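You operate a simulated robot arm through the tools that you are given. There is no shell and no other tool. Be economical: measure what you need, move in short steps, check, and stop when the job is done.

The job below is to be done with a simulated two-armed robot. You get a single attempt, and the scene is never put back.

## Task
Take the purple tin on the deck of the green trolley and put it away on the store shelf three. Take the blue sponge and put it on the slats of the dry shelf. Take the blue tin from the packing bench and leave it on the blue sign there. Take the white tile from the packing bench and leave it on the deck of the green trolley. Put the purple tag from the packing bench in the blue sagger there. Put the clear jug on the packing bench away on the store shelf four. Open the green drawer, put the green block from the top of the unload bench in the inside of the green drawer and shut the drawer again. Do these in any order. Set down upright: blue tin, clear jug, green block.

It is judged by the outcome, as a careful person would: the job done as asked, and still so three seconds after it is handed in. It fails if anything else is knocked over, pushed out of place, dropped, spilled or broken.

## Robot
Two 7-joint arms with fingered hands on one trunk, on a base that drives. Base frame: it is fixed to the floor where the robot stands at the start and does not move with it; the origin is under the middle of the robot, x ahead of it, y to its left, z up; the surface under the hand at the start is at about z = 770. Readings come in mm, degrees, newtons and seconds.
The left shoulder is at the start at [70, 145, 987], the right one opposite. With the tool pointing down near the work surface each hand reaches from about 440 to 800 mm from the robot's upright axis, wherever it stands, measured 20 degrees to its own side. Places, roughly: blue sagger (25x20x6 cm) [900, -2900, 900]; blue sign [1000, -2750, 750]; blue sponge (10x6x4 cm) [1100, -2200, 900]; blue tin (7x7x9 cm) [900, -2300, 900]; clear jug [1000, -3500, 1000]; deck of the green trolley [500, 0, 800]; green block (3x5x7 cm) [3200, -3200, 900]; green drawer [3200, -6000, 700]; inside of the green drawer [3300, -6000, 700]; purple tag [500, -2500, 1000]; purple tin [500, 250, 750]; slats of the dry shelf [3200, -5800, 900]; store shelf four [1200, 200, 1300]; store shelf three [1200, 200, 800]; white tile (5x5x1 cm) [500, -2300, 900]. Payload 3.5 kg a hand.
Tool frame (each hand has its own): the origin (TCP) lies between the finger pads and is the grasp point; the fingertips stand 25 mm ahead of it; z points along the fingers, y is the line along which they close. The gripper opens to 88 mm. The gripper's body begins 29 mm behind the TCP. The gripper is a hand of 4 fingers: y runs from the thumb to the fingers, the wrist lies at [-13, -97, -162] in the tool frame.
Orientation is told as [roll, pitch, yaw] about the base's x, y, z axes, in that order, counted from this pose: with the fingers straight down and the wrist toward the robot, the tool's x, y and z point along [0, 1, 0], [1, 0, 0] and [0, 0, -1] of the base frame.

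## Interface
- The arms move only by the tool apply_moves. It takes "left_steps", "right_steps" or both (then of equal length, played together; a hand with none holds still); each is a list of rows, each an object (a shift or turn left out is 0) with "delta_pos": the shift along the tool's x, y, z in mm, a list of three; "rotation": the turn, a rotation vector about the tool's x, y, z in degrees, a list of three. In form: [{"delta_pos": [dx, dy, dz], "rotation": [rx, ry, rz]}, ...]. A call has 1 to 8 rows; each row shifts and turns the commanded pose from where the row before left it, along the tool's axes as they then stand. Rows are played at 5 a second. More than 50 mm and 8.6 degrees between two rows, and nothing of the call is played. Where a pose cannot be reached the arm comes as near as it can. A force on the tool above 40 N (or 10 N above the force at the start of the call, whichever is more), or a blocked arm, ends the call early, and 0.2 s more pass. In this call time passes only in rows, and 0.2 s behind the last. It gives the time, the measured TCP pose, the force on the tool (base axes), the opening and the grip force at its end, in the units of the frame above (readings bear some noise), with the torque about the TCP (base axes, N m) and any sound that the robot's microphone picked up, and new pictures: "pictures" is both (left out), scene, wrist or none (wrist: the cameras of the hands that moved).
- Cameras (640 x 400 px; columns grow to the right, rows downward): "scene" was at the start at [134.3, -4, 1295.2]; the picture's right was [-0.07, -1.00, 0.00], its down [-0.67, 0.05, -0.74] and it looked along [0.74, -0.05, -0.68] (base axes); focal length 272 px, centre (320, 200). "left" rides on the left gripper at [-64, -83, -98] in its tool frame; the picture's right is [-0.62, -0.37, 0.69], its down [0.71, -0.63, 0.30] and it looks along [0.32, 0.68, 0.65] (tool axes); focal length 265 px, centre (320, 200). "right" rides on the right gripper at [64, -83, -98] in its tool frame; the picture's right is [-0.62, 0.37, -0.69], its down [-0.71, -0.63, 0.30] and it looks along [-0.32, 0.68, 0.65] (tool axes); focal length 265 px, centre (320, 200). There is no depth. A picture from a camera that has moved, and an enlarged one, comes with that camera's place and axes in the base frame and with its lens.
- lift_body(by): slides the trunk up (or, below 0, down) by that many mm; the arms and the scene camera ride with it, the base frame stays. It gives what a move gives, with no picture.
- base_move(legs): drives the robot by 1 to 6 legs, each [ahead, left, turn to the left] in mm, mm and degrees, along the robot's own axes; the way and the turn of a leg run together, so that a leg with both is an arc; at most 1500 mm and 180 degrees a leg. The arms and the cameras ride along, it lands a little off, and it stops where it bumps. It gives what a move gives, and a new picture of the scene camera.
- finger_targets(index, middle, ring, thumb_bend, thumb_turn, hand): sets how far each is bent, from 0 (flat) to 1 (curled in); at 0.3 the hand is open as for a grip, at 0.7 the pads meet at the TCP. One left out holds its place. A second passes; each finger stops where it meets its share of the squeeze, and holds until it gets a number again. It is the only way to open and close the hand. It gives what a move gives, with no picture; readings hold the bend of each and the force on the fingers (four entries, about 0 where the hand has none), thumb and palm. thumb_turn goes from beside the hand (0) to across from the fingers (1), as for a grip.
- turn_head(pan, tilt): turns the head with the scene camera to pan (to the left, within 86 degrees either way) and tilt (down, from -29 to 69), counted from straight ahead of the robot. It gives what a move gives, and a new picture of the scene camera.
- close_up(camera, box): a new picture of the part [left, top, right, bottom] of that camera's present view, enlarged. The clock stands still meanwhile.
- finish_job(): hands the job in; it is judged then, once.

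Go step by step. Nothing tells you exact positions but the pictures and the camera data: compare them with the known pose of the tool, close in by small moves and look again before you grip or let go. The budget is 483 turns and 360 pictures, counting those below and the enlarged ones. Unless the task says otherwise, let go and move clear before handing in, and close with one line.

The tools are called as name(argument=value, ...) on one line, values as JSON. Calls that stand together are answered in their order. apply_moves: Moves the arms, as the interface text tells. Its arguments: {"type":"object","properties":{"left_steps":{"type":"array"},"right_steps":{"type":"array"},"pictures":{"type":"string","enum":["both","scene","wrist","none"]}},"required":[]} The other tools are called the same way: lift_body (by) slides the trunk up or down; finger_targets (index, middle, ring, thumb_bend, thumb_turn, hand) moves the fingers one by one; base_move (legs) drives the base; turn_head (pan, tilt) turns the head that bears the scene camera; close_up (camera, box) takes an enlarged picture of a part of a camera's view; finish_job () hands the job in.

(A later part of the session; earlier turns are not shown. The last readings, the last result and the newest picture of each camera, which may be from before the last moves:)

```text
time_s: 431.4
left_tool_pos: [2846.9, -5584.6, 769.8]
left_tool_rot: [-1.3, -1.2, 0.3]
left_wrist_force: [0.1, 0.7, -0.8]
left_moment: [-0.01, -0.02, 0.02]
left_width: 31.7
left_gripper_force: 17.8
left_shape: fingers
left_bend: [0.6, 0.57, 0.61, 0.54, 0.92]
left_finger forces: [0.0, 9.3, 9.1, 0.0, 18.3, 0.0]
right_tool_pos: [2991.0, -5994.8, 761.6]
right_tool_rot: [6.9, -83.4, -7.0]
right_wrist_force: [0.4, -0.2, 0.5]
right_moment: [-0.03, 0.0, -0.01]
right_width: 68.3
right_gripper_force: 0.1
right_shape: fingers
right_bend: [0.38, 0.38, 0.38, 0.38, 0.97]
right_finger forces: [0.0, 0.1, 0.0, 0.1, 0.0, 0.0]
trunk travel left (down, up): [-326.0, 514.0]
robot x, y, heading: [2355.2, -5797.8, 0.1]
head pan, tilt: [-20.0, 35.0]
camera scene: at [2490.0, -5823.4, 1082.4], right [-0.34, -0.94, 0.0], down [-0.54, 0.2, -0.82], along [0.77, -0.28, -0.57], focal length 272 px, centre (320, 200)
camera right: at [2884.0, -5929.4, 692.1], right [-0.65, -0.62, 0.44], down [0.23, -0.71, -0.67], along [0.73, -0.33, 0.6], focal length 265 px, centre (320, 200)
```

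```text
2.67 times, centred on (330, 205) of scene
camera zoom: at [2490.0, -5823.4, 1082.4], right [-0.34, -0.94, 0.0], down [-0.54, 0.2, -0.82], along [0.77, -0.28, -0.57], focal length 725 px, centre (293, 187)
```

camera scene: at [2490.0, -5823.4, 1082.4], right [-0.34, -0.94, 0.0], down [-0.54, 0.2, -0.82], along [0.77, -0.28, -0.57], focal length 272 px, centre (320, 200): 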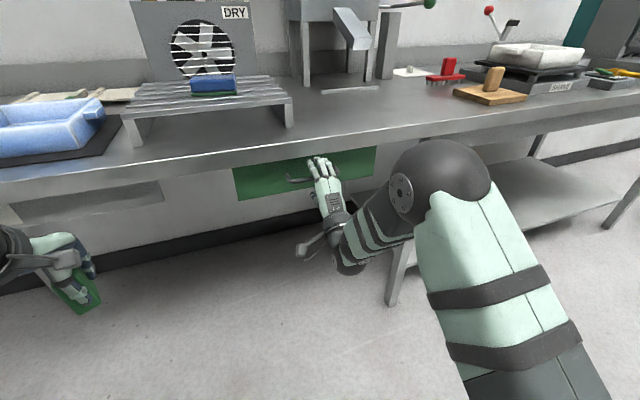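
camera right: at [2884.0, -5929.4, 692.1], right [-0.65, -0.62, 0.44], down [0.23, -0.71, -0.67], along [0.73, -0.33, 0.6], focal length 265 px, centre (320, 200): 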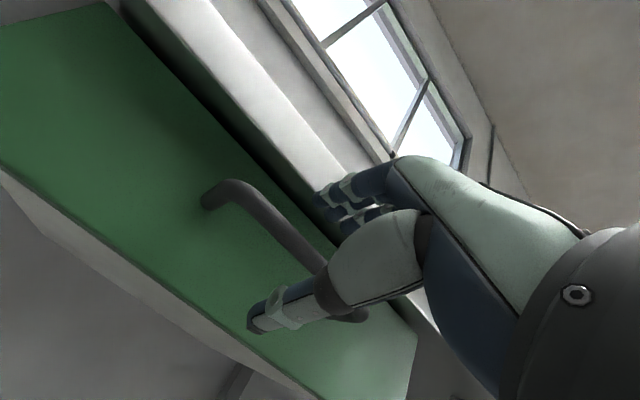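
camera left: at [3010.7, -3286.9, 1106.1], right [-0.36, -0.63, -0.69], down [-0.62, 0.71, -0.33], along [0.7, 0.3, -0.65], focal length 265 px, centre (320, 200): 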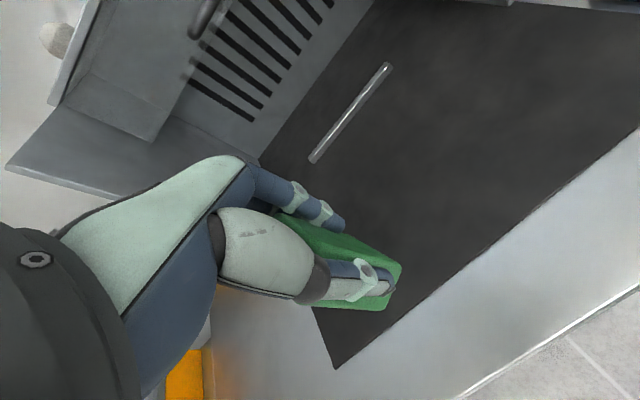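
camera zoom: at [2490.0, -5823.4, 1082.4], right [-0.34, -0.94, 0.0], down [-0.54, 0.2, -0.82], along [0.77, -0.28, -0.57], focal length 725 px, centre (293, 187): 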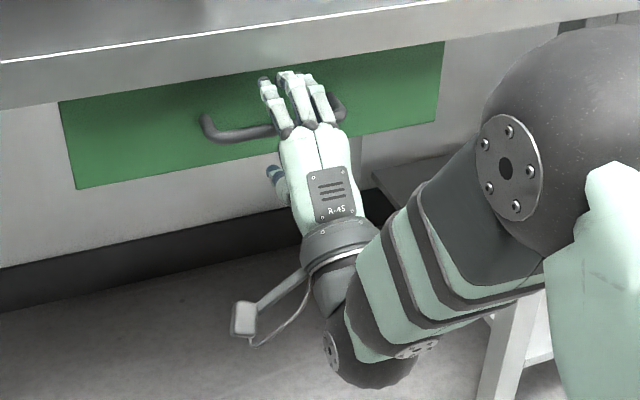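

The bar lies between the fingers (above) and thumb (below). I close on it.

apply_moves(right_steps=[{"delta_pos": [0, 1, 8]}, {"delta_pos": [0, 0, 0]}], pictures="none")

finger_targets(hand="right", index=0.8, middle=0.8, ring=0.8, thumb_bend=0.75)

close_up(camera="right", box=[150, 120, 450, 400])

```text
time_s: 432.0
left_tool_pos: [2847.4, -5584.8, 769.2]
left_tool_rot: [-1.4, -1.1, 0.4]
left_wrist_force: [-0.4, -0.3, -0.7]
left_moment: [-0.01, 0.01, 0.01]
left_width: 31.5
left_gripper_force: 18.4
left_shape: fingers
left_bend: [0.6, 0.57, 0.61, 0.54, 0.92]
left_finger forces: [0.1, 9.2, 9.1, 0.1, 18.3, 0.0]
right_tool_pos: [2997.5, -5994.5, 761.3]
right_tool_rot: [6.9, -83.4, -7.1]
right_wrist_force: [-0.6, -0.3, 0.4]
right_moment: [0.02, 0.02, 0.0]
right_width: 68.8
right_gripper_force: 0.1
right_shape: fingers
right_bend: [0.38, 0.38, 0.38, 0.38, 0.97]
right_finger forces: [0.0, 0.1, 0.0, 0.0, 0.0, 0.0]
trunk travel left (down, up): [-326.0, 514.0]
robot x, y, heading: [2359.1, -5794.7, 0.1]
head pan, tilt: [-20.0, 35.0]
```

```text
time_s: 433.0
left_tool_pos: [2847.2, -5585.7, 769.6]
left_tool_rot: [-1.3, -1.2, 0.3]
left_wrist_force: [0.0, -0.4, -1.5]
left_moment: [-0.03, -0.01, -0.01]
left_width: 31.5
left_gripper_force: 18.5
left_shape: fingers
left_bend: [0.6, 0.57, 0.61, 0.54, 0.92]
left_finger forces: [0.0, 9.2, 9.1, 0.1, 18.2, 0.0]
right_tool_pos: [2997.7, -5994.4, 762.8]
right_tool_rot: [7.0, -83.3, -7.1]
right_wrist_force: [-0.3, -0.3, -0.8]
right_moment: [0.03, -0.01, 0.01]
right_width: 0.1
right_gripper_force: 0.1
right_shape: fingers
right_bend: [0.78, 0.8, 0.8, 0.71, 0.97]
right_finger forces: [0.1, 0.0, 0.1, 0.0, 0.0, 0.1]
trunk travel left (down, up): [-326.0, 514.0]
robot x, y, heading: [2359.4, -5798.6, -0.1]
head pan, tilt: [-20.0, 35.0]
```

```text
1.43 times, centred on (300, 260) of right
camera zoom: at [2891.6, -5929.5, 691.6], right [-0.65, -0.62, 0.44], down [0.23, -0.71, -0.67], along [0.73, -0.34, 0.6], focal length 379 px, centre (349, 114)
```

zoom: 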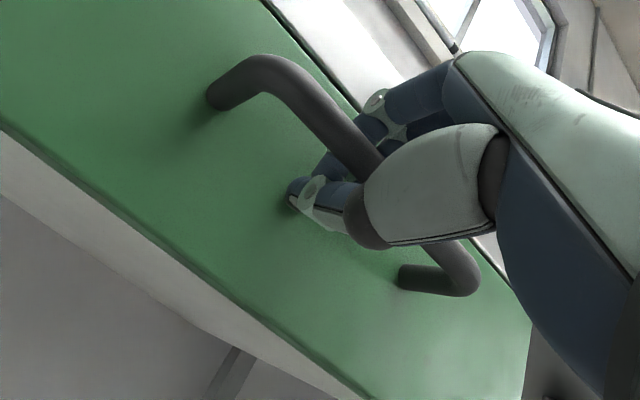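

Fingers and thumb close as a ring around the bar — a good hook. I pull by backing up.

base_move(legs=[[-130, 0, 0]])

```text
time_s: 434.3
left_tool_pos: [2716.5, -5584.5, 769.4]
left_tool_rot: [-1.3, -1.1, 0.2]
left_wrist_force: [0.9, -0.6, -1.4]
left_moment: [0.0, -0.02, 0.02]
left_width: 31.4
left_gripper_force: 17.8
left_shape: fingers
left_bend: [0.6, 0.57, 0.61, 0.54, 0.92]
left_finger forces: [0.1, 9.4, 9.1, 0.0, 18.4, 0.1]
right_tool_pos: [2867.1, -5994.9, 762.5]
right_tool_rot: [7.0, -83.4, -7.1]
right_wrist_force: [0.3, 0.4, 0.1]
right_moment: [0.03, -0.01, 0.01]
right_width: 0.0
right_gripper_force: 0.3
right_shape: fingers
right_bend: [0.79, 0.8, 0.8, 0.71, 0.97]
right_finger forces: [0.0, 0.1, 0.5, 0.0, 0.0, 0.0]
trunk travel left (down, up): [-326.0, 514.0]
robot x, y, heading: [2226.0, -5795.4, -0.0]
head pan, tilt: [-20.0, 35.0]
camera scene: at [2358.8, -5823.7, 1082.5], right [-0.34, -0.94, 0.0], down [-0.54, 0.2, -0.82], along [0.77, -0.28, -0.57], focal length 272 px, centre (320, 200)
```

scene: 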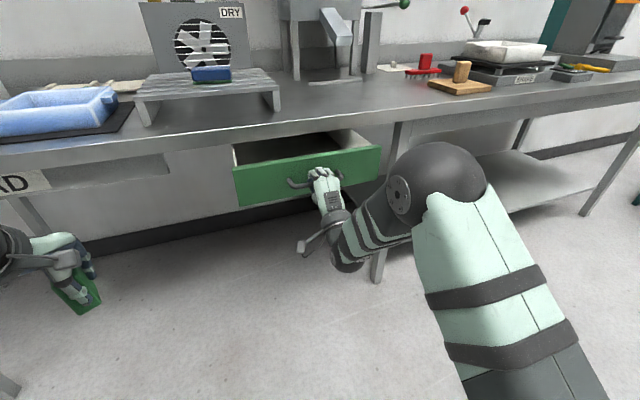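

The drawer opens easily. I pull a bit further.

base_move(legs=[[-110, 0, 0]])

```text
time_s: 435.5
left_tool_pos: [2604.3, -5585.4, 770.1]
left_tool_rot: [-1.2, -1.1, 0.4]
left_wrist_force: [-0.2, -0.1, -1.6]
left_moment: [0.02, -0.03, 0.01]
left_width: 31.3
left_gripper_force: 18.0
left_shape: fingers
left_bend: [0.6, 0.57, 0.61, 0.54, 0.92]
left_finger forces: [0.0, 9.3, 9.1, 0.0, 18.3, 0.0]
right_tool_pos: [2756.4, -5994.9, 761.6]
right_tool_rot: [7.0, -83.3, -7.1]
right_wrist_force: [0.3, -1.7, -0.8]
right_moment: [-0.03, -0.03, -0.01]
right_width: 0.3
right_gripper_force: 0.7
right_shape: fingers
right_bend: [0.79, 0.8, 0.8, 0.71, 0.97]
right_finger forces: [0.1, 0.0, 0.5, 0.0, 0.1, 0.0]
trunk travel left (down, up): [-326.0, 514.0]
robot x, y, heading: [2117.2, -5794.5, 0.2]
head pan, tilt: [-20.0, 35.0]
camera scene: at [2247.9, -5823.7, 1082.5], right [-0.34, -0.94, 0.0], down [-0.54, 0.2, -0.82], along [0.77, -0.28, -0.57], focal length 272 px, centre (320, 200)
```

scene: 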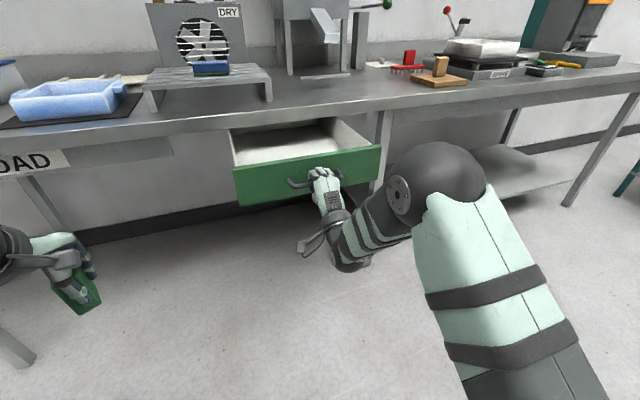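

Open about 240 mm, empty inside. I release the handle and withdraw the right hand.

finger_targets(hand="right", index=0.35, middle=0.35, ring=0.35, thumb_bend=0.35)

apply_moves(right_steps=[{"delta_pos": [0, -2, -20]}, {"delta_pos": [0, -3, -30]}, {"delta_pos": [0, -4, -40]}, {"delta_pos": [0, -4, -40]}, {"delta_pos": [0, 0, 0]}], pictures="scene")

```text
time_s: 436.5
left_tool_pos: [2605.4, -5584.6, 770.2]
left_tool_rot: [-1.3, -1.2, 0.3]
left_wrist_force: [0.6, 0.4, -0.4]
left_moment: [-0.01, -0.01, 0.0]
left_width: 31.5
left_gripper_force: 17.6
left_shape: fingers
left_bend: [0.6, 0.57, 0.61, 0.54, 0.92]
left_finger forces: [0.0, 9.3, 9.1, 0.1, 18.3, 0.0]
right_tool_pos: [2756.3, -5994.4, 763.1]
right_tool_rot: [6.9, -83.3, -7.1]
right_wrist_force: [0.9, -0.7, -0.4]
right_moment: [0.02, -0.03, 0.01]
right_width: 73.7
right_gripper_force: 0.1
right_shape: fingers
right_bend: [0.35, 0.35, 0.35, 0.35, 0.97]
right_finger forces: [0.0, 0.1, 0.0, 0.1, 0.1, 0.0]
trunk travel left (down, up): [-326.0, 514.0]
robot x, y, heading: [2109.7, -5794.9, 0.3]
head pan, tilt: [-20.0, 35.0]
```

```text
time_s: 437.7
left_tool_pos: [2604.5, -5583.9, 769.8]
left_tool_rot: [-1.2, -1.2, 0.3]
left_wrist_force: [-0.5, 0.4, -0.6]
left_moment: [0.0, -0.01, -0.01]
left_width: 31.6
left_gripper_force: 18.1
left_shape: fingers
left_bend: [0.6, 0.57, 0.61, 0.54, 0.92]
left_finger forces: [0.0, 9.3, 9.1, 0.1, 18.3, 0.0]
right_tool_pos: [2624.9, -5995.6, 762.7]
right_tool_rot: [6.9, -83.3, -7.0]
right_wrist_force: [0.7, 0.2, -1.1]
right_moment: [-0.02, 0.02, -0.02]
right_width: 73.9
right_gripper_force: 0.1
right_shape: fingers
right_bend: [0.35, 0.35, 0.35, 0.35, 0.97]
right_finger forces: [0.1, 0.0, 0.0, 0.0, 0.0, 0.1]
trunk travel left (down, up): [-326.0, 514.0]
robot x, y, heading: [2114.0, -5795.1, -0.1]
head pan, tilt: [-20.0, 35.0]
camera scene: at [2248.7, -5823.7, 1082.4], right [-0.34, -0.94, 0.0], down [-0.54, 0.2, -0.82], along [0.77, -0.28, -0.57], focal length 272 px, centre (320, 200)
```

scene: 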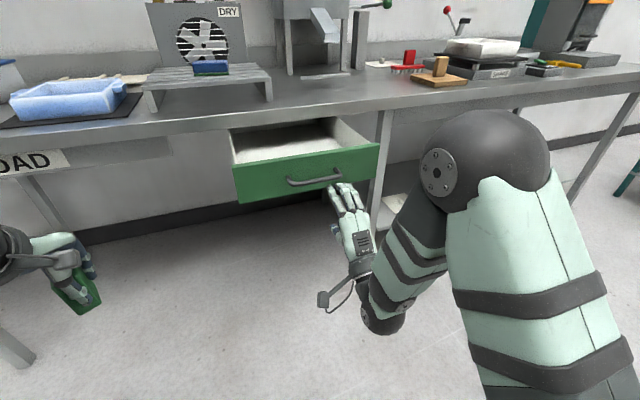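

Now I raise the trunk and shift the base so the left hand (block) is over the open drawer.

lift_body(by=200)

base_move(legs=[[0, -400, 0], [270, 0, 0]])

turn_head(pan=15, tilt=48)

```text
time_s: 439.9
left_tool_pos: [2605.5, -5585.2, 968.9]
left_tool_rot: [-1.4, -1.2, 0.3]
left_wrist_force: [-0.1, 0.4, -0.8]
left_moment: [-0.03, 0.0, 0.02]
left_width: 31.0
left_gripper_force: 17.7
left_shape: fingers
left_bend: [0.6, 0.57, 0.61, 0.54, 0.92]
left_finger forces: [0.0, 9.3, 9.0, 0.0, 18.3, 0.0]
right_tool_pos: [2624.4, -5995.5, 963.4]
right_tool_rot: [6.9, -83.3, -7.0]
right_wrist_force: [0.2, -0.1, -0.2]
right_moment: [0.02, 0.0, 0.0]
right_width: 74.1
right_gripper_force: 0.2
right_shape: fingers
right_bend: [0.35, 0.35, 0.35, 0.35, 0.97]
right_finger forces: [0.1, 0.1, 0.0, 0.0, 0.1, 0.1]
trunk travel left (down, up): [-526.0, 314.0]
robot x, y, heading: [2112.5, -5797.5, 0.1]
head pan, tilt: [-20.0, 35.0]
```

```text
time_s: 443.9
left_tool_pos: [2874.3, -5983.9, 969.8]
left_tool_rot: [-1.3, -1.2, 0.4]
left_wrist_force: [0.6, 0.0, -1.5]
left_moment: [-0.03, -0.03, -0.04]
left_width: 31.2
left_gripper_force: 18.6
left_shape: fingers
left_bend: [0.6, 0.57, 0.61, 0.54, 0.92]
left_finger forces: [0.2, 9.3, 9.0, 0.1, 18.3, 0.0]
right_tool_pos: [2894.8, -6394.0, 965.0]
right_tool_rot: [6.9, -83.2, -7.0]
right_wrist_force: [0.7, -0.2, -0.8]
right_moment: [0.01, 0.01, 0.0]
right_width: 73.9
right_gripper_force: 0.1
right_shape: fingers
right_bend: [0.35, 0.35, 0.35, 0.35, 0.97]
right_finger forces: [0.1, 0.0, 0.0, 0.0, 0.1, 0.1]
trunk travel left (down, up): [-526.0, 314.0]
robot x, y, heading: [2383.5, -6196.5, -0.1]
head pan, tilt: [-20.0, 35.0]
camera scene: at [2518.0, -6222.5, 1282.4], right [-0.34, -0.94, 0.0], down [-0.54, 0.19, -0.82], along [0.77, -0.28, -0.57], focal length 272 px, centre (320, 200)
```

scene: 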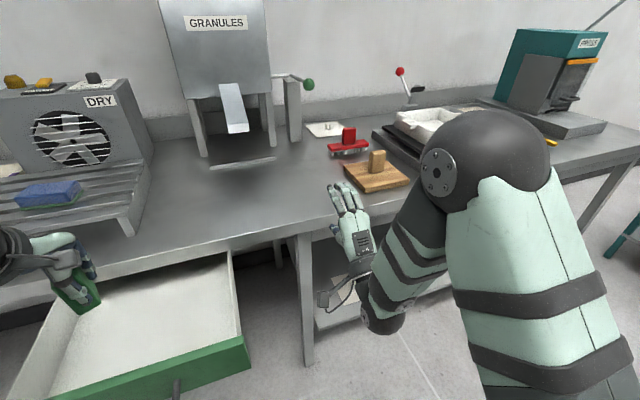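

```text
time_s: 444.9
left_tool_pos: [2874.7, -5983.7, 970.6]
left_tool_rot: [-1.3, -1.2, 0.4]
left_wrist_force: [-0.6, -0.4, -1.4]
left_moment: [-0.05, -0.02, -0.03]
left_width: 31.5
left_gripper_force: 18.1
left_shape: fingers
left_bend: [0.6, 0.57, 0.61, 0.54, 0.92]
left_finger forces: [0.0, 9.3, 9.2, 0.0, 18.3, 0.0]
right_tool_pos: [2894.4, -6393.9, 963.1]
right_tool_rot: [6.9, -83.3, -7.0]
right_wrist_force: [-0.5, 0.5, 0.1]
right_moment: [0.02, -0.03, -0.01]
right_width: 73.7
right_gripper_force: 0.0
right_shape: fingers
right_bend: [0.35, 0.35, 0.35, 0.35, 0.97]
right_finger forces: [0.0, 0.0, 0.1, 0.0, 0.1, 0.0]
trunk travel left (down, up): [-526.0, 314.0]
robot x, y, heading: [2383.7, -6193.7, -0.1]
head pan, tilt: [15.0, 48.0]
camera scene: at [2511.0, -6172.1, 1263.4], right [0.26, -0.97, 0.0], down [-0.72, -0.19, -0.67], along [0.65, 0.17, -0.74], focal length 272 px, centre (320, 200)
```

scene: 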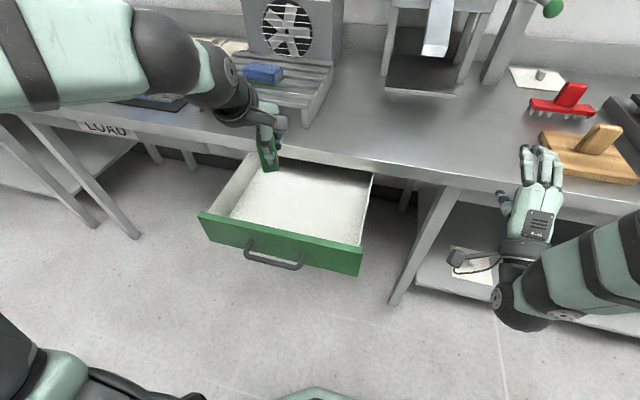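

The hand is over the drawer interior. I move 15 mm forward and lower the block.

apply_moves(left_steps=[{"delta_pos": [0, 16, 0]}, {"delta_pos": [0, 0, 40]}, {"delta_pos": [0, 0, 40]}, {"delta_pos": [0, 0, 40]}, {"delta_pos": [0, 0, 30]}, {"delta_pos": [0, 0, 10]}, {"delta_pos": [0, 0, 0]}])

```text
time_s: 446.5
left_tool_pos: [2894.2, -5986.5, 809.9]
left_tool_rot: [-1.4, -1.2, 0.4]
left_wrist_force: [0.2, -0.2, -0.6]
left_moment: [-0.01, 0.01, 0.03]
left_width: 31.5
left_gripper_force: 18.4
left_shape: fingers
left_bend: [0.6, 0.57, 0.61, 0.54, 0.92]
left_finger forces: [0.0, 9.1, 9.0, 0.1, 18.1, 0.0]
right_tool_pos: [2893.8, -6394.5, 963.2]
right_tool_rot: [7.0, -83.3, -7.0]
right_wrist_force: [-0.4, -0.7, 0.4]
right_moment: [-0.01, 0.0, 0.0]
right_width: 74.0
right_gripper_force: 0.1
right_shape: fingers
right_bend: [0.35, 0.35, 0.35, 0.35, 0.97]
right_finger forces: [0.0, 0.1, 0.0, 0.0, 0.0, 0.0]
trunk travel left (down, up): [-526.0, 314.0]
robot x, y, heading: [2382.8, -6198.2, 0.0]
head pan, tilt: [15.0, 48.0]
camera scene: at [2510.8, -6172.0, 1263.4], right [0.26, -0.97, 0.0], down [-0.72, -0.19, -0.67], along [0.65, 0.17, -0.74], focal length 272 px, centre (320, 200)
camera left: at [2806.9, -6049.7, 908.0], right [-0.35, -0.64, -0.69], down [-0.63, 0.7, -0.33], along [0.7, 0.31, -0.65], focal length 265 px, centre (320, 200)
```

scene: 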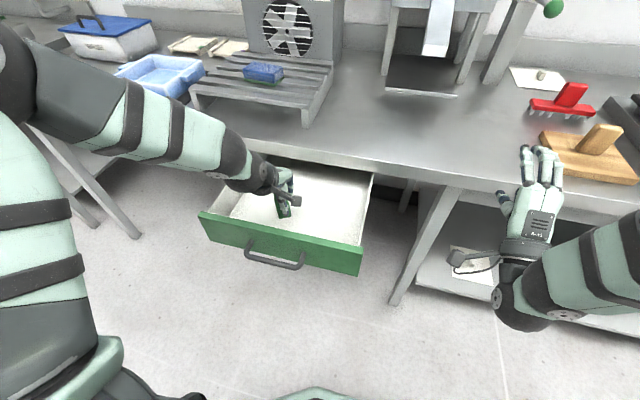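
left: 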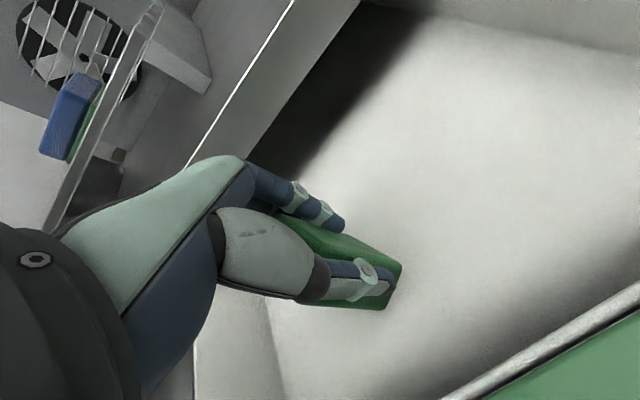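

apply_moves(left_steps=[{"delta_pos": [0, 0, 6]}, {"delta_pos": [0, 0, 5]}, {"delta_pos": [0, 0, 4]}, {"delta_pos": [0, 0, 4]}, {"delta_pos": [0, 0, 4]}, {"delta_pos": [0, 0, 0]}], pictures="wrist")

```text
time_s: 447.9
left_tool_pos: [2892.9, -5987.0, 788.2]
left_tool_rot: [-1.3, -1.2, 0.4]
left_wrist_force: [0.2, -0.3, -1.2]
left_moment: [-0.02, 0.02, -0.03]
left_width: 31.5
left_gripper_force: 18.0
left_shape: fingers
left_bend: [0.6, 0.57, 0.61, 0.54, 0.92]
left_finger forces: [0.0, 9.1, 8.9, 0.1, 18.2, 0.1]
right_tool_pos: [2894.7, -6394.3, 962.8]
right_tool_rot: [7.0, -83.3, -7.0]
right_wrist_force: [0.5, 0.7, -0.2]
right_moment: [0.01, 0.0, 0.01]
right_width: 73.9
right_gripper_force: 0.0
right_shape: fingers
right_bend: [0.35, 0.35, 0.35, 0.35, 0.97]
right_finger forces: [0.1, 0.0, 0.0, 0.1, 0.0, 0.0]
trunk travel left (down, up): [-526.0, 314.0]
robot x, y, heading: [2386.0, -6194.1, 0.1]
head pan, tilt: [15.0, 48.0]
camera left: at [2807.4, -6050.3, 885.5], right [-0.35, -0.64, -0.69], down [-0.63, 0.7, -0.33], along [0.7, 0.31, -0.65], focal length 265 px, centre (320, 200)
```

left: 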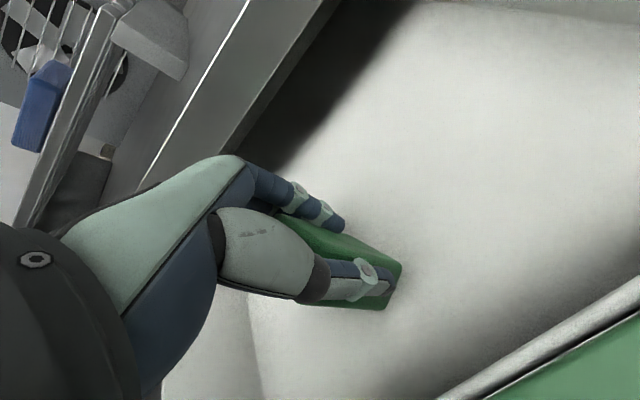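

apply_moves(left_steps=[{"delta_pos": [0, 0, 4]}, {"delta_pos": [0, 0, 4]}, {"delta_pos": [0, 0, 4]}, {"delta_pos": [0, 0, 3]}, {"delta_pos": [0, 0, 0]}], pictures="wrist")

```text
time_s: 449.1
left_tool_pos: [2894.5, -5987.8, 772.5]
left_tool_rot: [-1.4, -1.2, 0.5]
left_wrist_force: [0.0, 0.0, -1.4]
left_moment: [-0.01, -0.03, 0.05]
left_width: 31.5
left_gripper_force: 18.8
left_shape: fingers
left_bend: [0.6, 0.57, 0.61, 0.54, 0.92]
left_finger forces: [0.0, 9.1, 9.1, 0.1, 18.1, 0.0]
right_tool_pos: [2894.3, -6393.8, 962.5]
right_tool_rot: [7.0, -83.4, -7.1]
right_wrist_force: [1.0, 0.1, 1.2]
right_moment: [0.01, -0.02, 0.01]
right_width: 73.8
right_gripper_force: 0.1
right_shape: fingers
right_bend: [0.35, 0.35, 0.35, 0.35, 0.97]
right_finger forces: [0.0, 0.0, 0.0, 0.0, 0.1, 0.0]
trunk travel left (down, up): [-526.0, 314.0]
robot x, y, heading: [2381.5, -6195.4, -0.1]
head pan, tilt: [15.0, 48.0]
camera left: at [2808.2, -6051.0, 870.6], right [-0.35, -0.64, -0.69], down [-0.63, 0.7, -0.33], along [0.7, 0.31, -0.65], focal length 265 px, centre (320, 200)
```

left: 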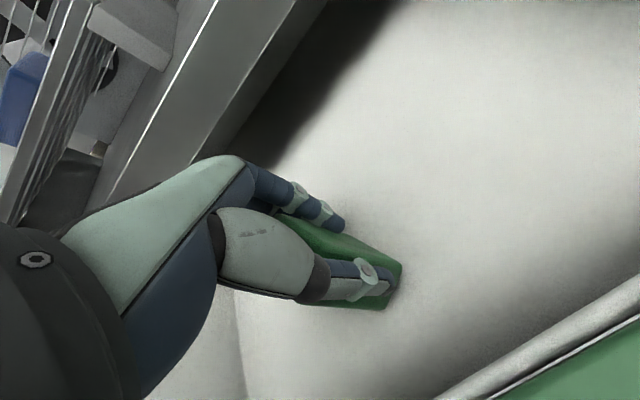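

apply_moves(left_steps=[{"delta_pos": [0, 0, 4]}, {"delta_pos": [0, 0, 4]}, {"delta_pos": [0, 0, 4]}, {"delta_pos": [0, 0, 3]}, {"delta_pos": [0, 0, 0]}], pictures="wrist")

```text
time_s: 450.3
left_tool_pos: [2894.5, -5989.8, 763.6]
left_tool_rot: [-1.2, -2.1, 0.5]
left_wrist_force: [0.6, 0.6, 40.4]
left_moment: [0.47, -0.14, 0.01]
left_width: 32.1
left_gripper_force: 26.9
left_shape: fingers
left_bend: [0.6, 0.57, 0.6, 0.56, 0.91]
left_finger forces: [0.1, 11.4, 13.1, 0.0, 28.7, 0.0]
right_tool_pos: [2889.4, -6395.3, 966.3]
right_tool_rot: [8.4, -83.6, -8.4]
right_wrist_force: [0.6, 0.7, -0.1]
right_moment: [-0.02, 0.03, -0.03]
right_width: 74.0
right_gripper_force: 0.2
right_shape: fingers
right_bend: [0.35, 0.35, 0.35, 0.35, 0.97]
right_finger forces: [0.0, 0.0, 0.0, 0.0, 0.1, 0.0]
trunk travel left (down, up): [-526.0, 314.0]
robot x, y, heading: [2383.4, -6191.8, 0.2]
head pan, tilt: [15.0, 48.0]
camera left: at [2806.1, -6053.8, 860.2], right [-0.34, -0.64, -0.69], down [-0.62, 0.7, -0.34], along [0.71, 0.32, -0.63], focal length 265 px, centre (320, 200)
```

left: 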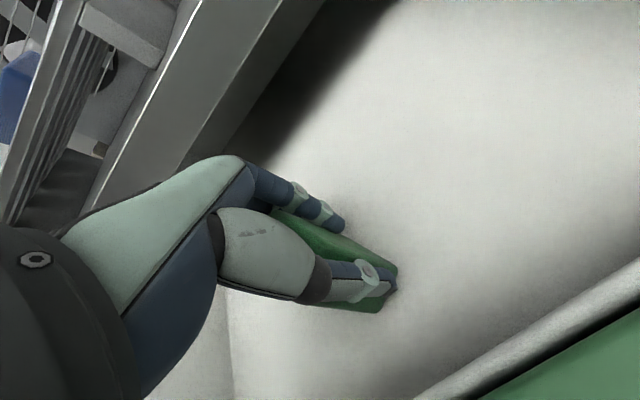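

Contact with the drawer floor. I relieve the force, release and rise.

apply_moves(left_steps=[{"delta_pos": [0, 0, -5]}, {"delta_pos": [0, 0, -3]}, {"delta_pos": [0, 0, 0]}], pictures="none")

finger_targets(hand="left", index=0.45, middle=0.42, ring=0.42, thumb_bend=0.42)

finger_targets(hand="left", index=0.33, middle=0.33, ring=0.33, thumb_bend=0.33)

apply_moves(left_steps=[{"delta_pos": [0, 0, -15]}, {"delta_pos": [0, 0, -30]}, {"delta_pos": [0, 0, -40]}, {"delta_pos": [0, 0, -45]}, {"delta_pos": [0, 0, -45]}, {"delta_pos": [0, 0, 0]}])

```text
time_s: 451.1
left_tool_pos: [2892.0, -5989.9, 764.5]
left_tool_rot: [-1.1, -1.2, 0.3]
left_wrist_force: [-0.9, -3.7, 17.7]
left_moment: [0.26, -0.22, -0.03]
left_width: 32.4
left_gripper_force: 22.2
left_shape: fingers
left_bend: [0.6, 0.57, 0.6, 0.56, 0.91]
left_finger forces: [0.2, 9.3, 10.8, 0.0, 23.5, 0.1]
right_tool_pos: [2891.1, -6395.2, 964.5]
right_tool_rot: [7.8, -83.4, -7.9]
right_wrist_force: [-0.5, -0.5, -0.5]
right_moment: [-0.02, 0.03, 0.03]
right_width: 73.8
right_gripper_force: 0.0
right_shape: fingers
right_bend: [0.35, 0.35, 0.35, 0.35, 0.97]
right_finger forces: [0.0, 0.1, 0.1, 0.0, 0.1, 0.0]
trunk travel left (down, up): [-526.0, 314.0]
robot x, y, heading: [2382.0, -6196.6, 0.1]
head pan, tilt: [15.0, 48.0]
```

```text
time_s: 452.1
left_tool_pos: [2895.7, -5988.7, 764.7]
left_tool_rot: [-1.3, -1.3, 0.4]
left_wrist_force: [1.3, 0.2, -0.1]
left_moment: [0.02, -0.02, -0.02]
left_width: 55.6
left_gripper_force: 0.1
left_shape: fingers
left_bend: [0.45, 0.42, 0.42, 0.42, 0.97]
left_finger forces: [0.0, 0.1, 0.1, 0.0, 0.0, 0.0]
right_tool_pos: [2893.5, -6394.1, 964.3]
right_tool_rot: [7.2, -83.3, -7.2]
right_wrist_force: [-0.3, -0.2, -1.1]
right_moment: [0.06, -0.01, -0.02]
right_width: 73.9
right_gripper_force: 0.0
right_shape: fingers
right_bend: [0.35, 0.35, 0.35, 0.35, 0.97]
right_finger forces: [0.1, 0.0, 0.1, 0.1, 0.1, 0.0]
trunk travel left (down, up): [-526.0, 314.0]
robot x, y, heading: [2386.8, -6194.0, 0.3]
head pan, tilt: [15.0, 48.0]
```

```text
time_s: 453.1
left_tool_pos: [2894.9, -5987.7, 764.7]
left_tool_rot: [-1.3, -1.2, 0.5]
left_wrist_force: [-0.7, -0.5, 0.5]
left_moment: [0.01, -0.04, -0.04]
left_width: 78.0
left_gripper_force: 0.1
left_shape: fingers
left_bend: [0.33, 0.33, 0.33, 0.33, 0.97]
left_finger forces: [0.1, 0.1, 0.0, 0.0, 0.1, 0.1]
right_tool_pos: [2893.3, -6393.4, 963.5]
right_tool_rot: [7.0, -83.4, -7.0]
right_wrist_force: [0.0, -0.1, 0.8]
right_moment: [0.03, 0.03, 0.02]
right_width: 73.8
right_gripper_force: 0.0
right_shape: fingers
right_bend: [0.35, 0.35, 0.35, 0.35, 0.97]
right_finger forces: [0.1, 0.0, 0.0, 0.1, 0.0, 0.0]
trunk travel left (down, up): [-526.0, 314.0]
robot x, y, heading: [2382.7, -6192.1, 0.5]
head pan, tilt: [15.0, 48.0]
```

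```text
time_s: 454.5
left_tool_pos: [2890.8, -5986.1, 939.1]
left_tool_rot: [-1.3, -1.3, 0.5]
left_wrist_force: [0.0, 0.6, -1.1]
left_moment: [0.0, 0.0, -0.01]
left_width: 78.1
left_gripper_force: 0.1
left_shape: fingers
left_bend: [0.33, 0.33, 0.33, 0.33, 0.97]
left_finger forces: [0.0, 0.0, 0.1, 0.0, 0.0, 0.0]
right_tool_pos: [2894.8, -6393.8, 963.5]
right_tool_rot: [6.9, -83.3, -6.9]
right_wrist_force: [0.2, 0.0, -0.3]
right_moment: [0.0, 0.0, -0.03]
right_width: 74.1
right_gripper_force: 0.1
right_shape: fingers
right_bend: [0.35, 0.35, 0.35, 0.35, 0.97]
right_finger forces: [0.0, 0.0, 0.1, 0.0, 0.0, 0.0]
trunk travel left (down, up): [-526.0, 314.0]
robot x, y, heading: [2382.0, -6193.9, 0.2]
head pan, tilt: [15.0, 48.0]
camera scene: at [2511.5, -6171.8, 1263.3], right [0.26, -0.97, 0.0], down [-0.72, -0.19, -0.67], along [0.65, 0.17, -0.74], focal length 272 px, centre (320, 200)
camera left: at [2804.6, -6049.4, 1037.5], right [-0.35, -0.64, -0.69], down [-0.63, 0.7, -0.33], along [0.69, 0.31, -0.65], focal length 265 px, centre (320, 200)
```

scene: 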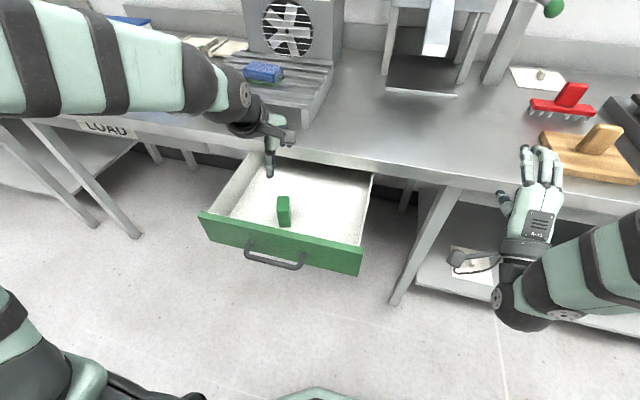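
left: 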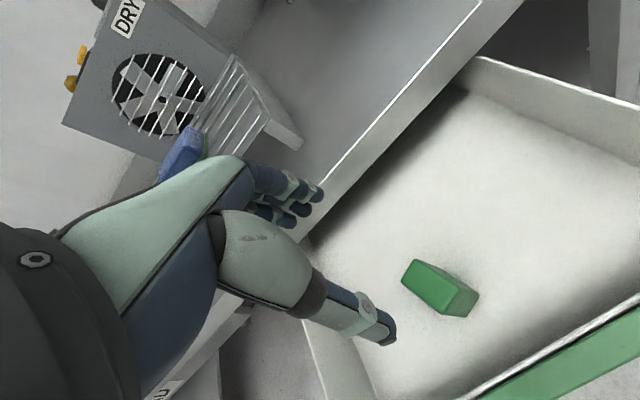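

The block stands upright in the drawer. I back off, return to the handle position and push the drawer shut with the closed right hand.

base_move(legs=[[-300, 0, 0], [0, 400, 0]])

finger_targets(hand="right", index=0.9, middle=0.9, ring=0.9, thumb_bend=0.75)

lift_body(by=-200)

turn_head(pan=-15, tilt=35)

```text
time_s: 458.6
left_tool_pos: [2599.3, -5589.5, 939.3]
left_tool_rot: [-1.4, -1.3, -0.1]
left_wrist_force: [-0.4, -0.2, -0.1]
left_moment: [0.04, -0.02, 0.03]
left_width: 78.2
left_gripper_force: 0.1
left_shape: fingers
left_bend: [0.33, 0.33, 0.33, 0.33, 0.97]
left_finger forces: [0.0, 0.0, 0.0, 0.0, 0.0, 0.0]
right_tool_pos: [2599.8, -5998.1, 962.9]
right_tool_rot: [6.9, -83.3, -7.2]
right_wrist_force: [0.0, -1.1, -0.4]
right_moment: [0.01, -0.01, 0.03]
right_width: 73.7
right_gripper_force: 0.0
right_shape: fingers
right_bend: [0.35, 0.35, 0.35, 0.35, 0.97]
right_finger forces: [0.1, 0.1, 0.0, 0.0, 0.0, 0.0]
trunk travel left (down, up): [-526.0, 314.0]
robot x, y, heading: [2089.1, -5792.8, -0.5]
head pan, tilt: [15.0, 48.0]
camera scene: at [2218.3, -5772.3, 1263.4], right [0.26, -0.97, 0.0], down [-0.72, -0.19, -0.67], along [0.65, 0.17, -0.74], focal length 272 px, centre (320, 200)
```

scene: 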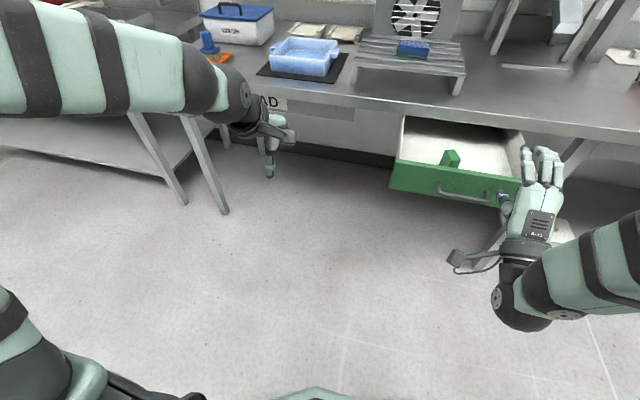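

```text
time_s: 459.6
left_tool_pos: [2599.1, -5590.3, 939.5]
left_tool_rot: [-1.1, -1.2, 0.0]
left_wrist_force: [0.7, -0.2, 0.2]
left_moment: [0.0, 0.0, -0.01]
left_width: 78.1
left_gripper_force: 0.0
left_shape: fingers
left_bend: [0.33, 0.33, 0.33, 0.33, 0.97]
left_finger forces: [0.1, 0.0, 0.0, 0.0, 0.0, 0.0]
right_tool_pos: [2600.1, -5996.7, 963.2]
right_tool_rot: [7.0, -83.3, -7.5]
right_wrist_force: [-0.2, 0.1, -0.1]
right_moment: [0.01, 0.01, 0.02]
right_width: 12.0
right_gripper_force: 0.1
right_shape: fingers
right_bend: [0.89, 0.9, 0.9, 0.71, 0.97]
right_finger forces: [0.1, 0.0, 0.1, 0.0, 0.0, 0.0]
trunk travel left (down, up): [-526.0, 314.0]
robot x, y, heading: [2090.8, -5794.0, -0.2]
head pan, tilt: [15.0, 48.0]
```

```text
time_s: 461.8
left_tool_pos: [2598.5, -5590.1, 740.4]
left_tool_rot: [-1.2, -1.2, 0.1]
left_wrist_force: [0.5, 0.1, -0.4]
left_moment: [-0.02, 0.0, 0.0]
left_width: 78.2
left_gripper_force: 0.0
left_shape: fingers
left_bend: [0.33, 0.33, 0.33, 0.33, 0.97]
left_finger forces: [0.0, 0.0, 0.0, 0.0, 0.0, 0.1]
right_tool_pos: [2600.1, -5996.1, 763.6]
right_tool_rot: [7.0, -83.3, -7.4]
right_wrist_force: [-0.3, -1.2, -0.3]
right_moment: [-0.01, -0.01, 0.02]
right_width: 12.1
right_gripper_force: 0.0
right_shape: fingers
right_bend: [0.89, 0.9, 0.9, 0.71, 0.97]
right_finger forces: [0.1, 0.0, 0.0, 0.1, 0.0, 0.1]
trunk travel left (down, up): [-326.0, 514.0]
robot x, y, heading: [2092.1, -5794.9, -0.0]
head pan, tilt: [15.0, 48.0]
```

```text
time_s: 462.7
left_tool_pos: [2598.6, -5589.8, 739.5]
left_tool_rot: [-1.4, -1.2, 0.0]
left_wrist_force: [-0.1, 1.1, -0.1]
left_moment: [-0.01, -0.01, -0.01]
left_width: 78.3
left_gripper_force: 0.0
left_shape: fingers
left_bend: [0.33, 0.33, 0.33, 0.33, 0.97]
left_finger forces: [0.1, 0.0, 0.0, 0.1, 0.0, 0.0]
right_tool_pos: [2599.8, -5996.9, 762.4]
right_tool_rot: [7.1, -83.3, -7.4]
right_wrist_force: [-0.2, 0.9, 0.3]
right_moment: [0.0, 0.01, -0.02]
right_width: 12.2
right_gripper_force: 0.1
right_shape: fingers
right_bend: [0.89, 0.9, 0.9, 0.71, 0.97]
right_finger forces: [0.0, 0.0, 0.0, 0.0, 0.1, 0.1]
trunk travel left (down, up): [-326.0, 514.0]
robot x, y, heading: [2093.8, -5793.4, -0.2]
head pan, tilt: [-15.0, 35.0]
camera scene: at [2227.1, -5815.7, 1082.4], right [-0.26, -0.97, 0.0], down [-0.55, 0.15, -0.82], along [0.79, -0.21, -0.57], focal length 272 px, centre (320, 200)
```

scene: 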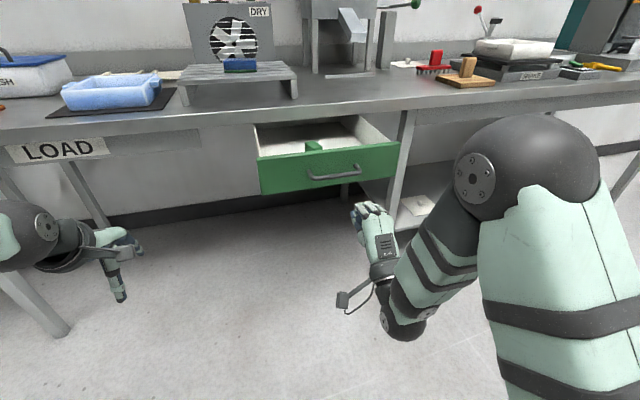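

base_move(legs=[[120, 0, 0]])

apply_moves(right_steps=[{"delta_pos": [0, 0.8, 7]}, {"delta_pos": [0, 0.8, 7]}, {"delta_pos": [0, 0.8, 7]}, {"delta_pos": [0, 0.8, 7]}, {"delta_pos": [0, 0.8, 7]}, {"delta_pos": [0, 0.8, 7]}, {"delta_pos": [0, 0.8, 7]}, {"delta_pos": [0, 0, 0]}])

```text
time_s: 464.0
left_tool_pos: [2719.8, -5590.2, 738.7]
left_tool_rot: [-1.4, -1.2, -0.2]
left_wrist_force: [0.4, 0.4, -0.2]
left_moment: [0.01, 0.01, -0.01]
left_width: 78.3
left_gripper_force: 0.0
left_shape: fingers
left_bend: [0.33, 0.33, 0.33, 0.33, 0.97]
left_finger forces: [0.0, 0.1, 0.0, 0.1, 0.0, 0.0]
right_tool_pos: [2720.3, -5999.0, 762.3]
right_tool_rot: [7.1, -83.3, -7.5]
right_wrist_force: [0.0, -0.1, 0.1]
right_moment: [0.01, 0.01, 0.02]
right_width: 12.2
right_gripper_force: 0.1
right_shape: fingers
right_bend: [0.89, 0.9, 0.9, 0.71, 0.97]
right_finger forces: [0.0, 0.0, 0.0, 0.0, 0.0, 0.0]
trunk travel left (down, up): [-326.0, 514.0]
robot x, y, heading: [2211.7, -5797.6, -0.3]
head pan, tilt: [-15.0, 35.0]
camera scene: at [2347.5, -5816.6, 1082.3], right [-0.26, -0.96, 0.0], down [-0.55, 0.15, -0.82], along [0.79, -0.22, -0.57], focal length 272 px, centre (320, 200)
```

scene: 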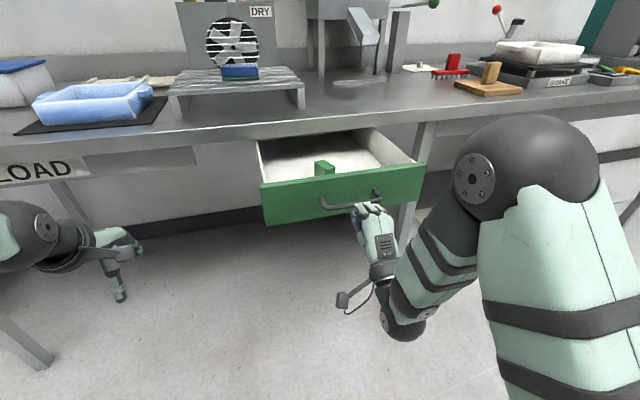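

```text
time_s: 465.8
left_tool_pos: [2718.9, -5591.2, 739.8]
left_tool_rot: [-1.4, -1.2, 0.0]
left_wrist_force: [0.1, -0.1, -0.6]
left_moment: [-0.03, 0.0, -0.01]
left_width: 78.1
left_gripper_force: 0.1
left_shape: fingers
left_bend: [0.33, 0.33, 0.33, 0.33, 0.97]
left_finger forces: [0.1, 0.1, 0.0, 0.0, 0.0, 0.0]
right_tool_pos: [2768.8, -5999.8, 763.6]
right_tool_rot: [7.0, -83.3, -7.4]
right_wrist_force: [-0.5, -0.3, 0.4]
right_moment: [0.0, -0.03, 0.0]
right_width: 12.3
right_gripper_force: 0.1
right_shape: fingers
right_bend: [0.89, 0.9, 0.9, 0.72, 0.97]
right_finger forces: [0.0, 0.0, 0.1, 0.0, 0.0, 0.0]
trunk travel left (down, up): [-326.0, 514.0]
robot x, y, heading: [2213.2, -5792.0, -0.4]
head pan, tilt: [-15.0, 35.0]
camera scene: at [2346.5, -5816.6, 1082.4], right [-0.26, -0.96, 0.0], down [-0.55, 0.15, -0.82], along [0.79, -0.22, -0.57], focal length 272 px, centre (320, 200)
camera right: at [2662.8, -5933.1, 692.7], right [-0.65, -0.62, 0.44], down [0.22, -0.71, -0.67], along [0.73, -0.34, 0.6], focal length 265 px, centre (320, 200)
```

scene: 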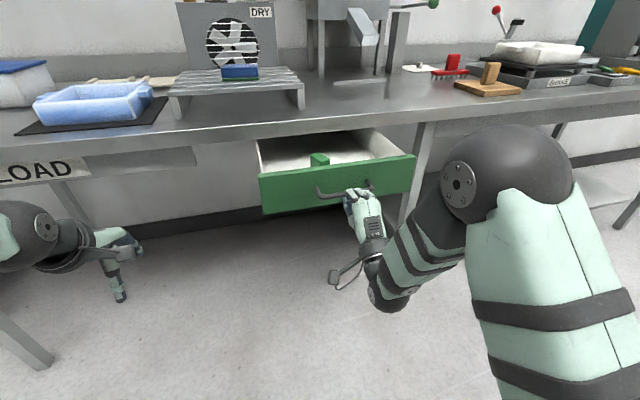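
right: 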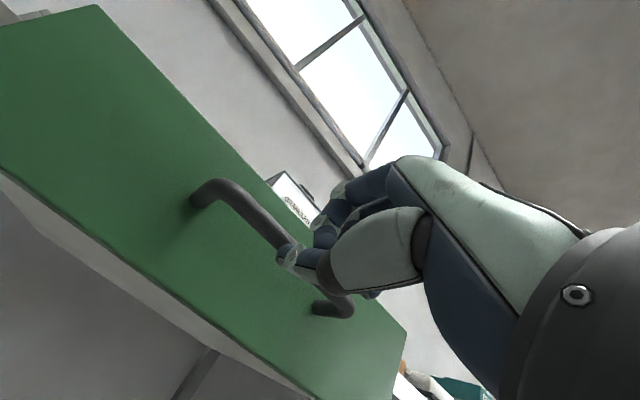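

Contact made and the drawer is moving smoothly. I continue pushing with the arm, slowly.

apply_moves(right_steps=[{"delta_pos": [0, 1.2, 11]}, {"delta_pos": [0, 1.2, 11]}, {"delta_pos": [0, 1.2, 11]}, {"delta_pos": [0, 1.2, 11]}, {"delta_pos": [0, 1.2, 11]}, {"delta_pos": [0, 1.2, 11]}, {"delta_pos": [0, 1.2, 11]}, {"delta_pos": [0, 1.2, 11]}], pictures="scene")

```text
time_s: 467.6
left_tool_pos: [2719.9, -5591.4, 739.6]
left_tool_rot: [-1.3, -1.2, -0.1]
left_wrist_force: [-0.4, -0.1, 0.4]
left_moment: [0.0, 0.02, -0.02]
left_width: 78.1
left_gripper_force: 0.1
left_shape: fingers
left_bend: [0.33, 0.33, 0.33, 0.33, 0.97]
left_finger forces: [0.1, 0.1, 0.0, 0.0, 0.0, 0.0]
right_tool_pos: [2856.3, -5998.9, 764.0]
right_tool_rot: [7.2, -83.4, -7.7]
right_wrist_force: [0.6, 0.0, -0.1]
right_moment: [0.04, -0.01, 0.02]
right_width: 12.3
right_gripper_force: 0.0
right_shape: fingers
right_bend: [0.89, 0.9, 0.9, 0.72, 0.97]
right_finger forces: [0.0, 0.0, 0.0, 0.0, 0.0, 0.0]
trunk travel left (down, up): [-326.0, 514.0]
robot x, y, heading: [2210.3, -5795.3, -0.5]
head pan, tilt: [-15.0, 35.0]
camera scene: at [2346.7, -5816.6, 1082.4], right [-0.26, -0.96, 0.0], down [-0.55, 0.15, -0.82], along [0.79, -0.22, -0.57], focal length 272 px, centre (320, 200)
```

scene: 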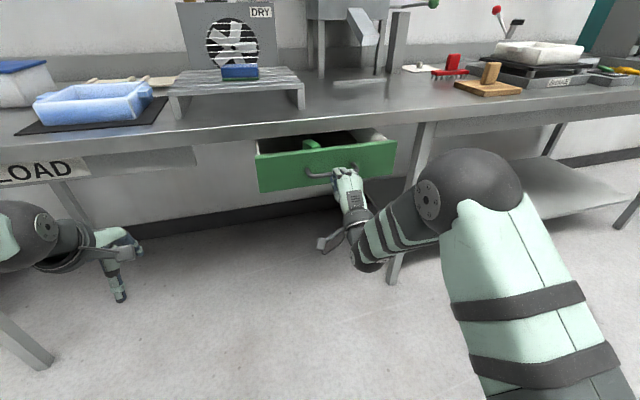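

base_move(legs=[[50, 0, 0.4], [50, 0, 0]])

apply_moves(right_steps=[{"delta_pos": [0, 1, 9]}, {"delta_pos": [0, 1, 9]}, {"delta_pos": [0, 1, 9]}, {"delta_pos": [0, 0.7, 6]}, {"delta_pos": [0, 0.7, 6]}, {"delta_pos": [0, 0, 0]}], pictures="scene")

```text
time_s: 469.0
left_tool_pos: [2818.5, -5586.7, 739.4]
left_tool_rot: [-1.2, -1.1, 0.3]
left_wrist_force: [1.2, 0.6, -0.6]
left_moment: [0.01, -0.02, 0.01]
left_width: 78.1
left_gripper_force: 0.1
left_shape: fingers
left_bend: [0.33, 0.33, 0.33, 0.33, 0.97]
left_finger forces: [0.0, 0.0, 0.0, 0.0, 0.0, 0.1]
right_tool_pos: [2959.4, -5993.9, 762.8]
right_tool_rot: [7.0, -83.3, -7.1]
right_wrist_force: [-0.2, -0.5, -0.8]
right_moment: [-0.01, -0.04, -0.01]
right_width: 13.5
right_gripper_force: 0.0
right_shape: fingers
right_bend: [0.89, 0.9, 0.9, 0.72, 0.97]
right_finger forces: [0.0, 0.0, 0.1, 0.1, 0.1, 0.0]
trunk travel left (down, up): [-326.0, 514.0]
robot x, y, heading: [2314.8, -5795.9, 0.2]
head pan, tilt: [-15.0, 35.0]
camera scene: at [2448.2, -5815.7, 1082.2], right [-0.26, -0.97, 0.0], down [-0.56, 0.15, -0.82], along [0.79, -0.21, -0.57], focal length 272 px, centre (320, 200)
```

scene: 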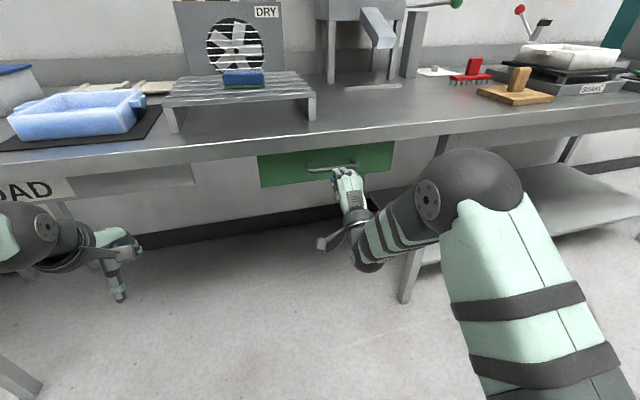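

```text
time_s: 470.4
left_tool_pos: [2817.5, -5586.9, 738.2]
left_tool_rot: [-1.3, -1.1, 0.2]
left_wrist_force: [0.5, -0.3, -0.5]
left_moment: [0.01, 0.0, 0.0]
left_width: 78.2
left_gripper_force: 0.0
left_shape: fingers
left_bend: [0.33, 0.33, 0.33, 0.33, 0.97]
left_finger forces: [0.1, 0.1, 0.0, 0.0, 0.0, 0.0]
right_tool_pos: [2998.8, -5994.9, 761.3]
right_tool_rot: [6.9, -83.2, -7.1]
right_wrist_force: [-1.3, -0.9, -2.0]
right_moment: [-0.02, 0.07, 0.02]
right_width: 14.2
right_gripper_force: 1.3
right_shape: fingers
right_bend: [0.89, 0.9, 0.9, 0.71, 0.97]
right_finger forces: [0.1, 0.0, 0.0, 0.0, 2.4, 0.0]
trunk travel left (down, up): [-326.0, 514.0]
robot x, y, heading: [2309.1, -5798.6, 0.1]
head pan, tilt: [-15.0, 35.0]
camera scene: at [2447.3, -5815.8, 1082.4], right [-0.26, -0.97, 0.0], down [-0.55, 0.15, -0.82], along [0.79, -0.21, -0.57], focal length 272 px, centre (320, 200)
```

scene: 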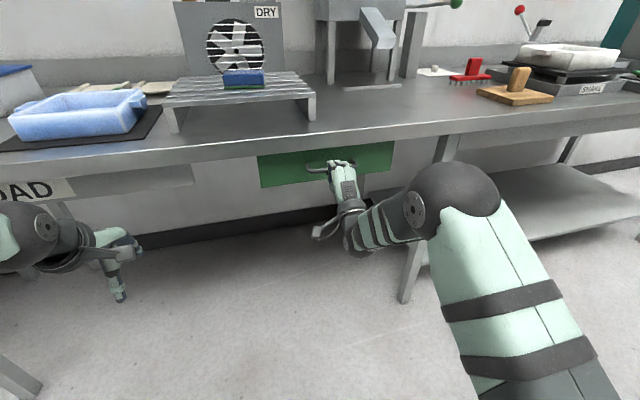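

apply_moves(right_steps=[{"delta_pos": [0, 0.7, 6]}, {"delta_pos": [0, 0.7, 6]}, {"delta_pos": [0, 0.7, 6]}, {"delta_pos": [0, 0, 0]}], pictures="wrist")

close_up(camera="scene", box=[230, 110, 430, 230])

```text
time_s: 471.6
left_tool_pos: [2813.2, -5587.5, 742.6]
left_tool_rot: [-1.2, -1.5, 0.2]
left_wrist_force: [0.1, -0.4, -0.7]
left_moment: [0.02, -0.02, 0.03]
left_width: 78.2
left_gripper_force: 0.1
left_shape: fingers
left_bend: [0.33, 0.33, 0.33, 0.33, 0.97]
left_finger forces: [0.1, 0.1, 0.1, 0.0, 0.0, 0.1]
right_tool_pos: [3009.4, -5995.2, 767.4]
right_tool_rot: [8.0, -83.9, -8.0]
right_wrist_force: [-29.1, 2.3, 4.3]
right_moment: [-0.04, 0.29, -0.06]
right_width: 19.7
right_gripper_force: 20.8
right_shape: fingers
right_bend: [0.91, 0.92, 0.9, 0.71, 0.97]
right_finger forces: [14.4, 12.3, 1.7, 0.0, 13.3, 0.0]
trunk travel left (down, up): [-326.0, 514.0]
robot x, y, heading: [2306.2, -5791.9, -0.5]
head pan, tilt: [-15.0, 35.0]
stopped in row 4 (right hand): the force on the tool passed its limit at 40 N (the readings are from after the stop); the commanded pose is now the measured one
camera right: at [2904.4, -5929.6, 696.8], right [-0.65, -0.62, 0.43], down [0.23, -0.71, -0.67], along [0.72, -0.34, 0.61], focal length 265 px, centre (320, 200)
```

right: 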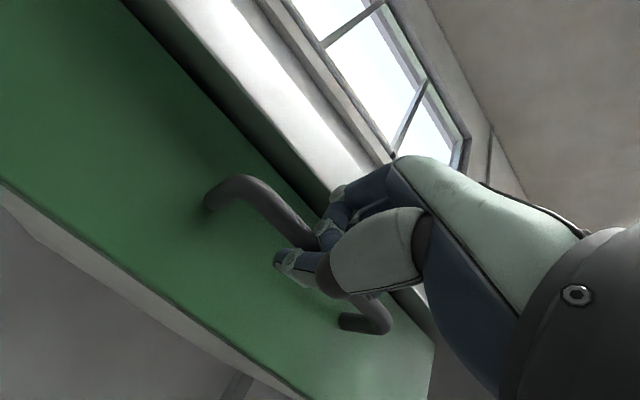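

```text
3.20 times, centred on (330, 170) of scene
camera zoom: at [2440.3, -5815.3, 1083.2], right [-0.26, -0.97, 0.0], down [-0.55, 0.15, -0.82], along [0.79, -0.21, -0.57], focal length 870 px, centre (288, 296)
```

zoom: 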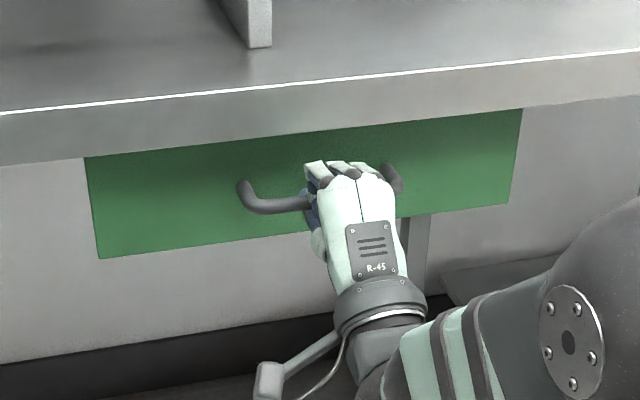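

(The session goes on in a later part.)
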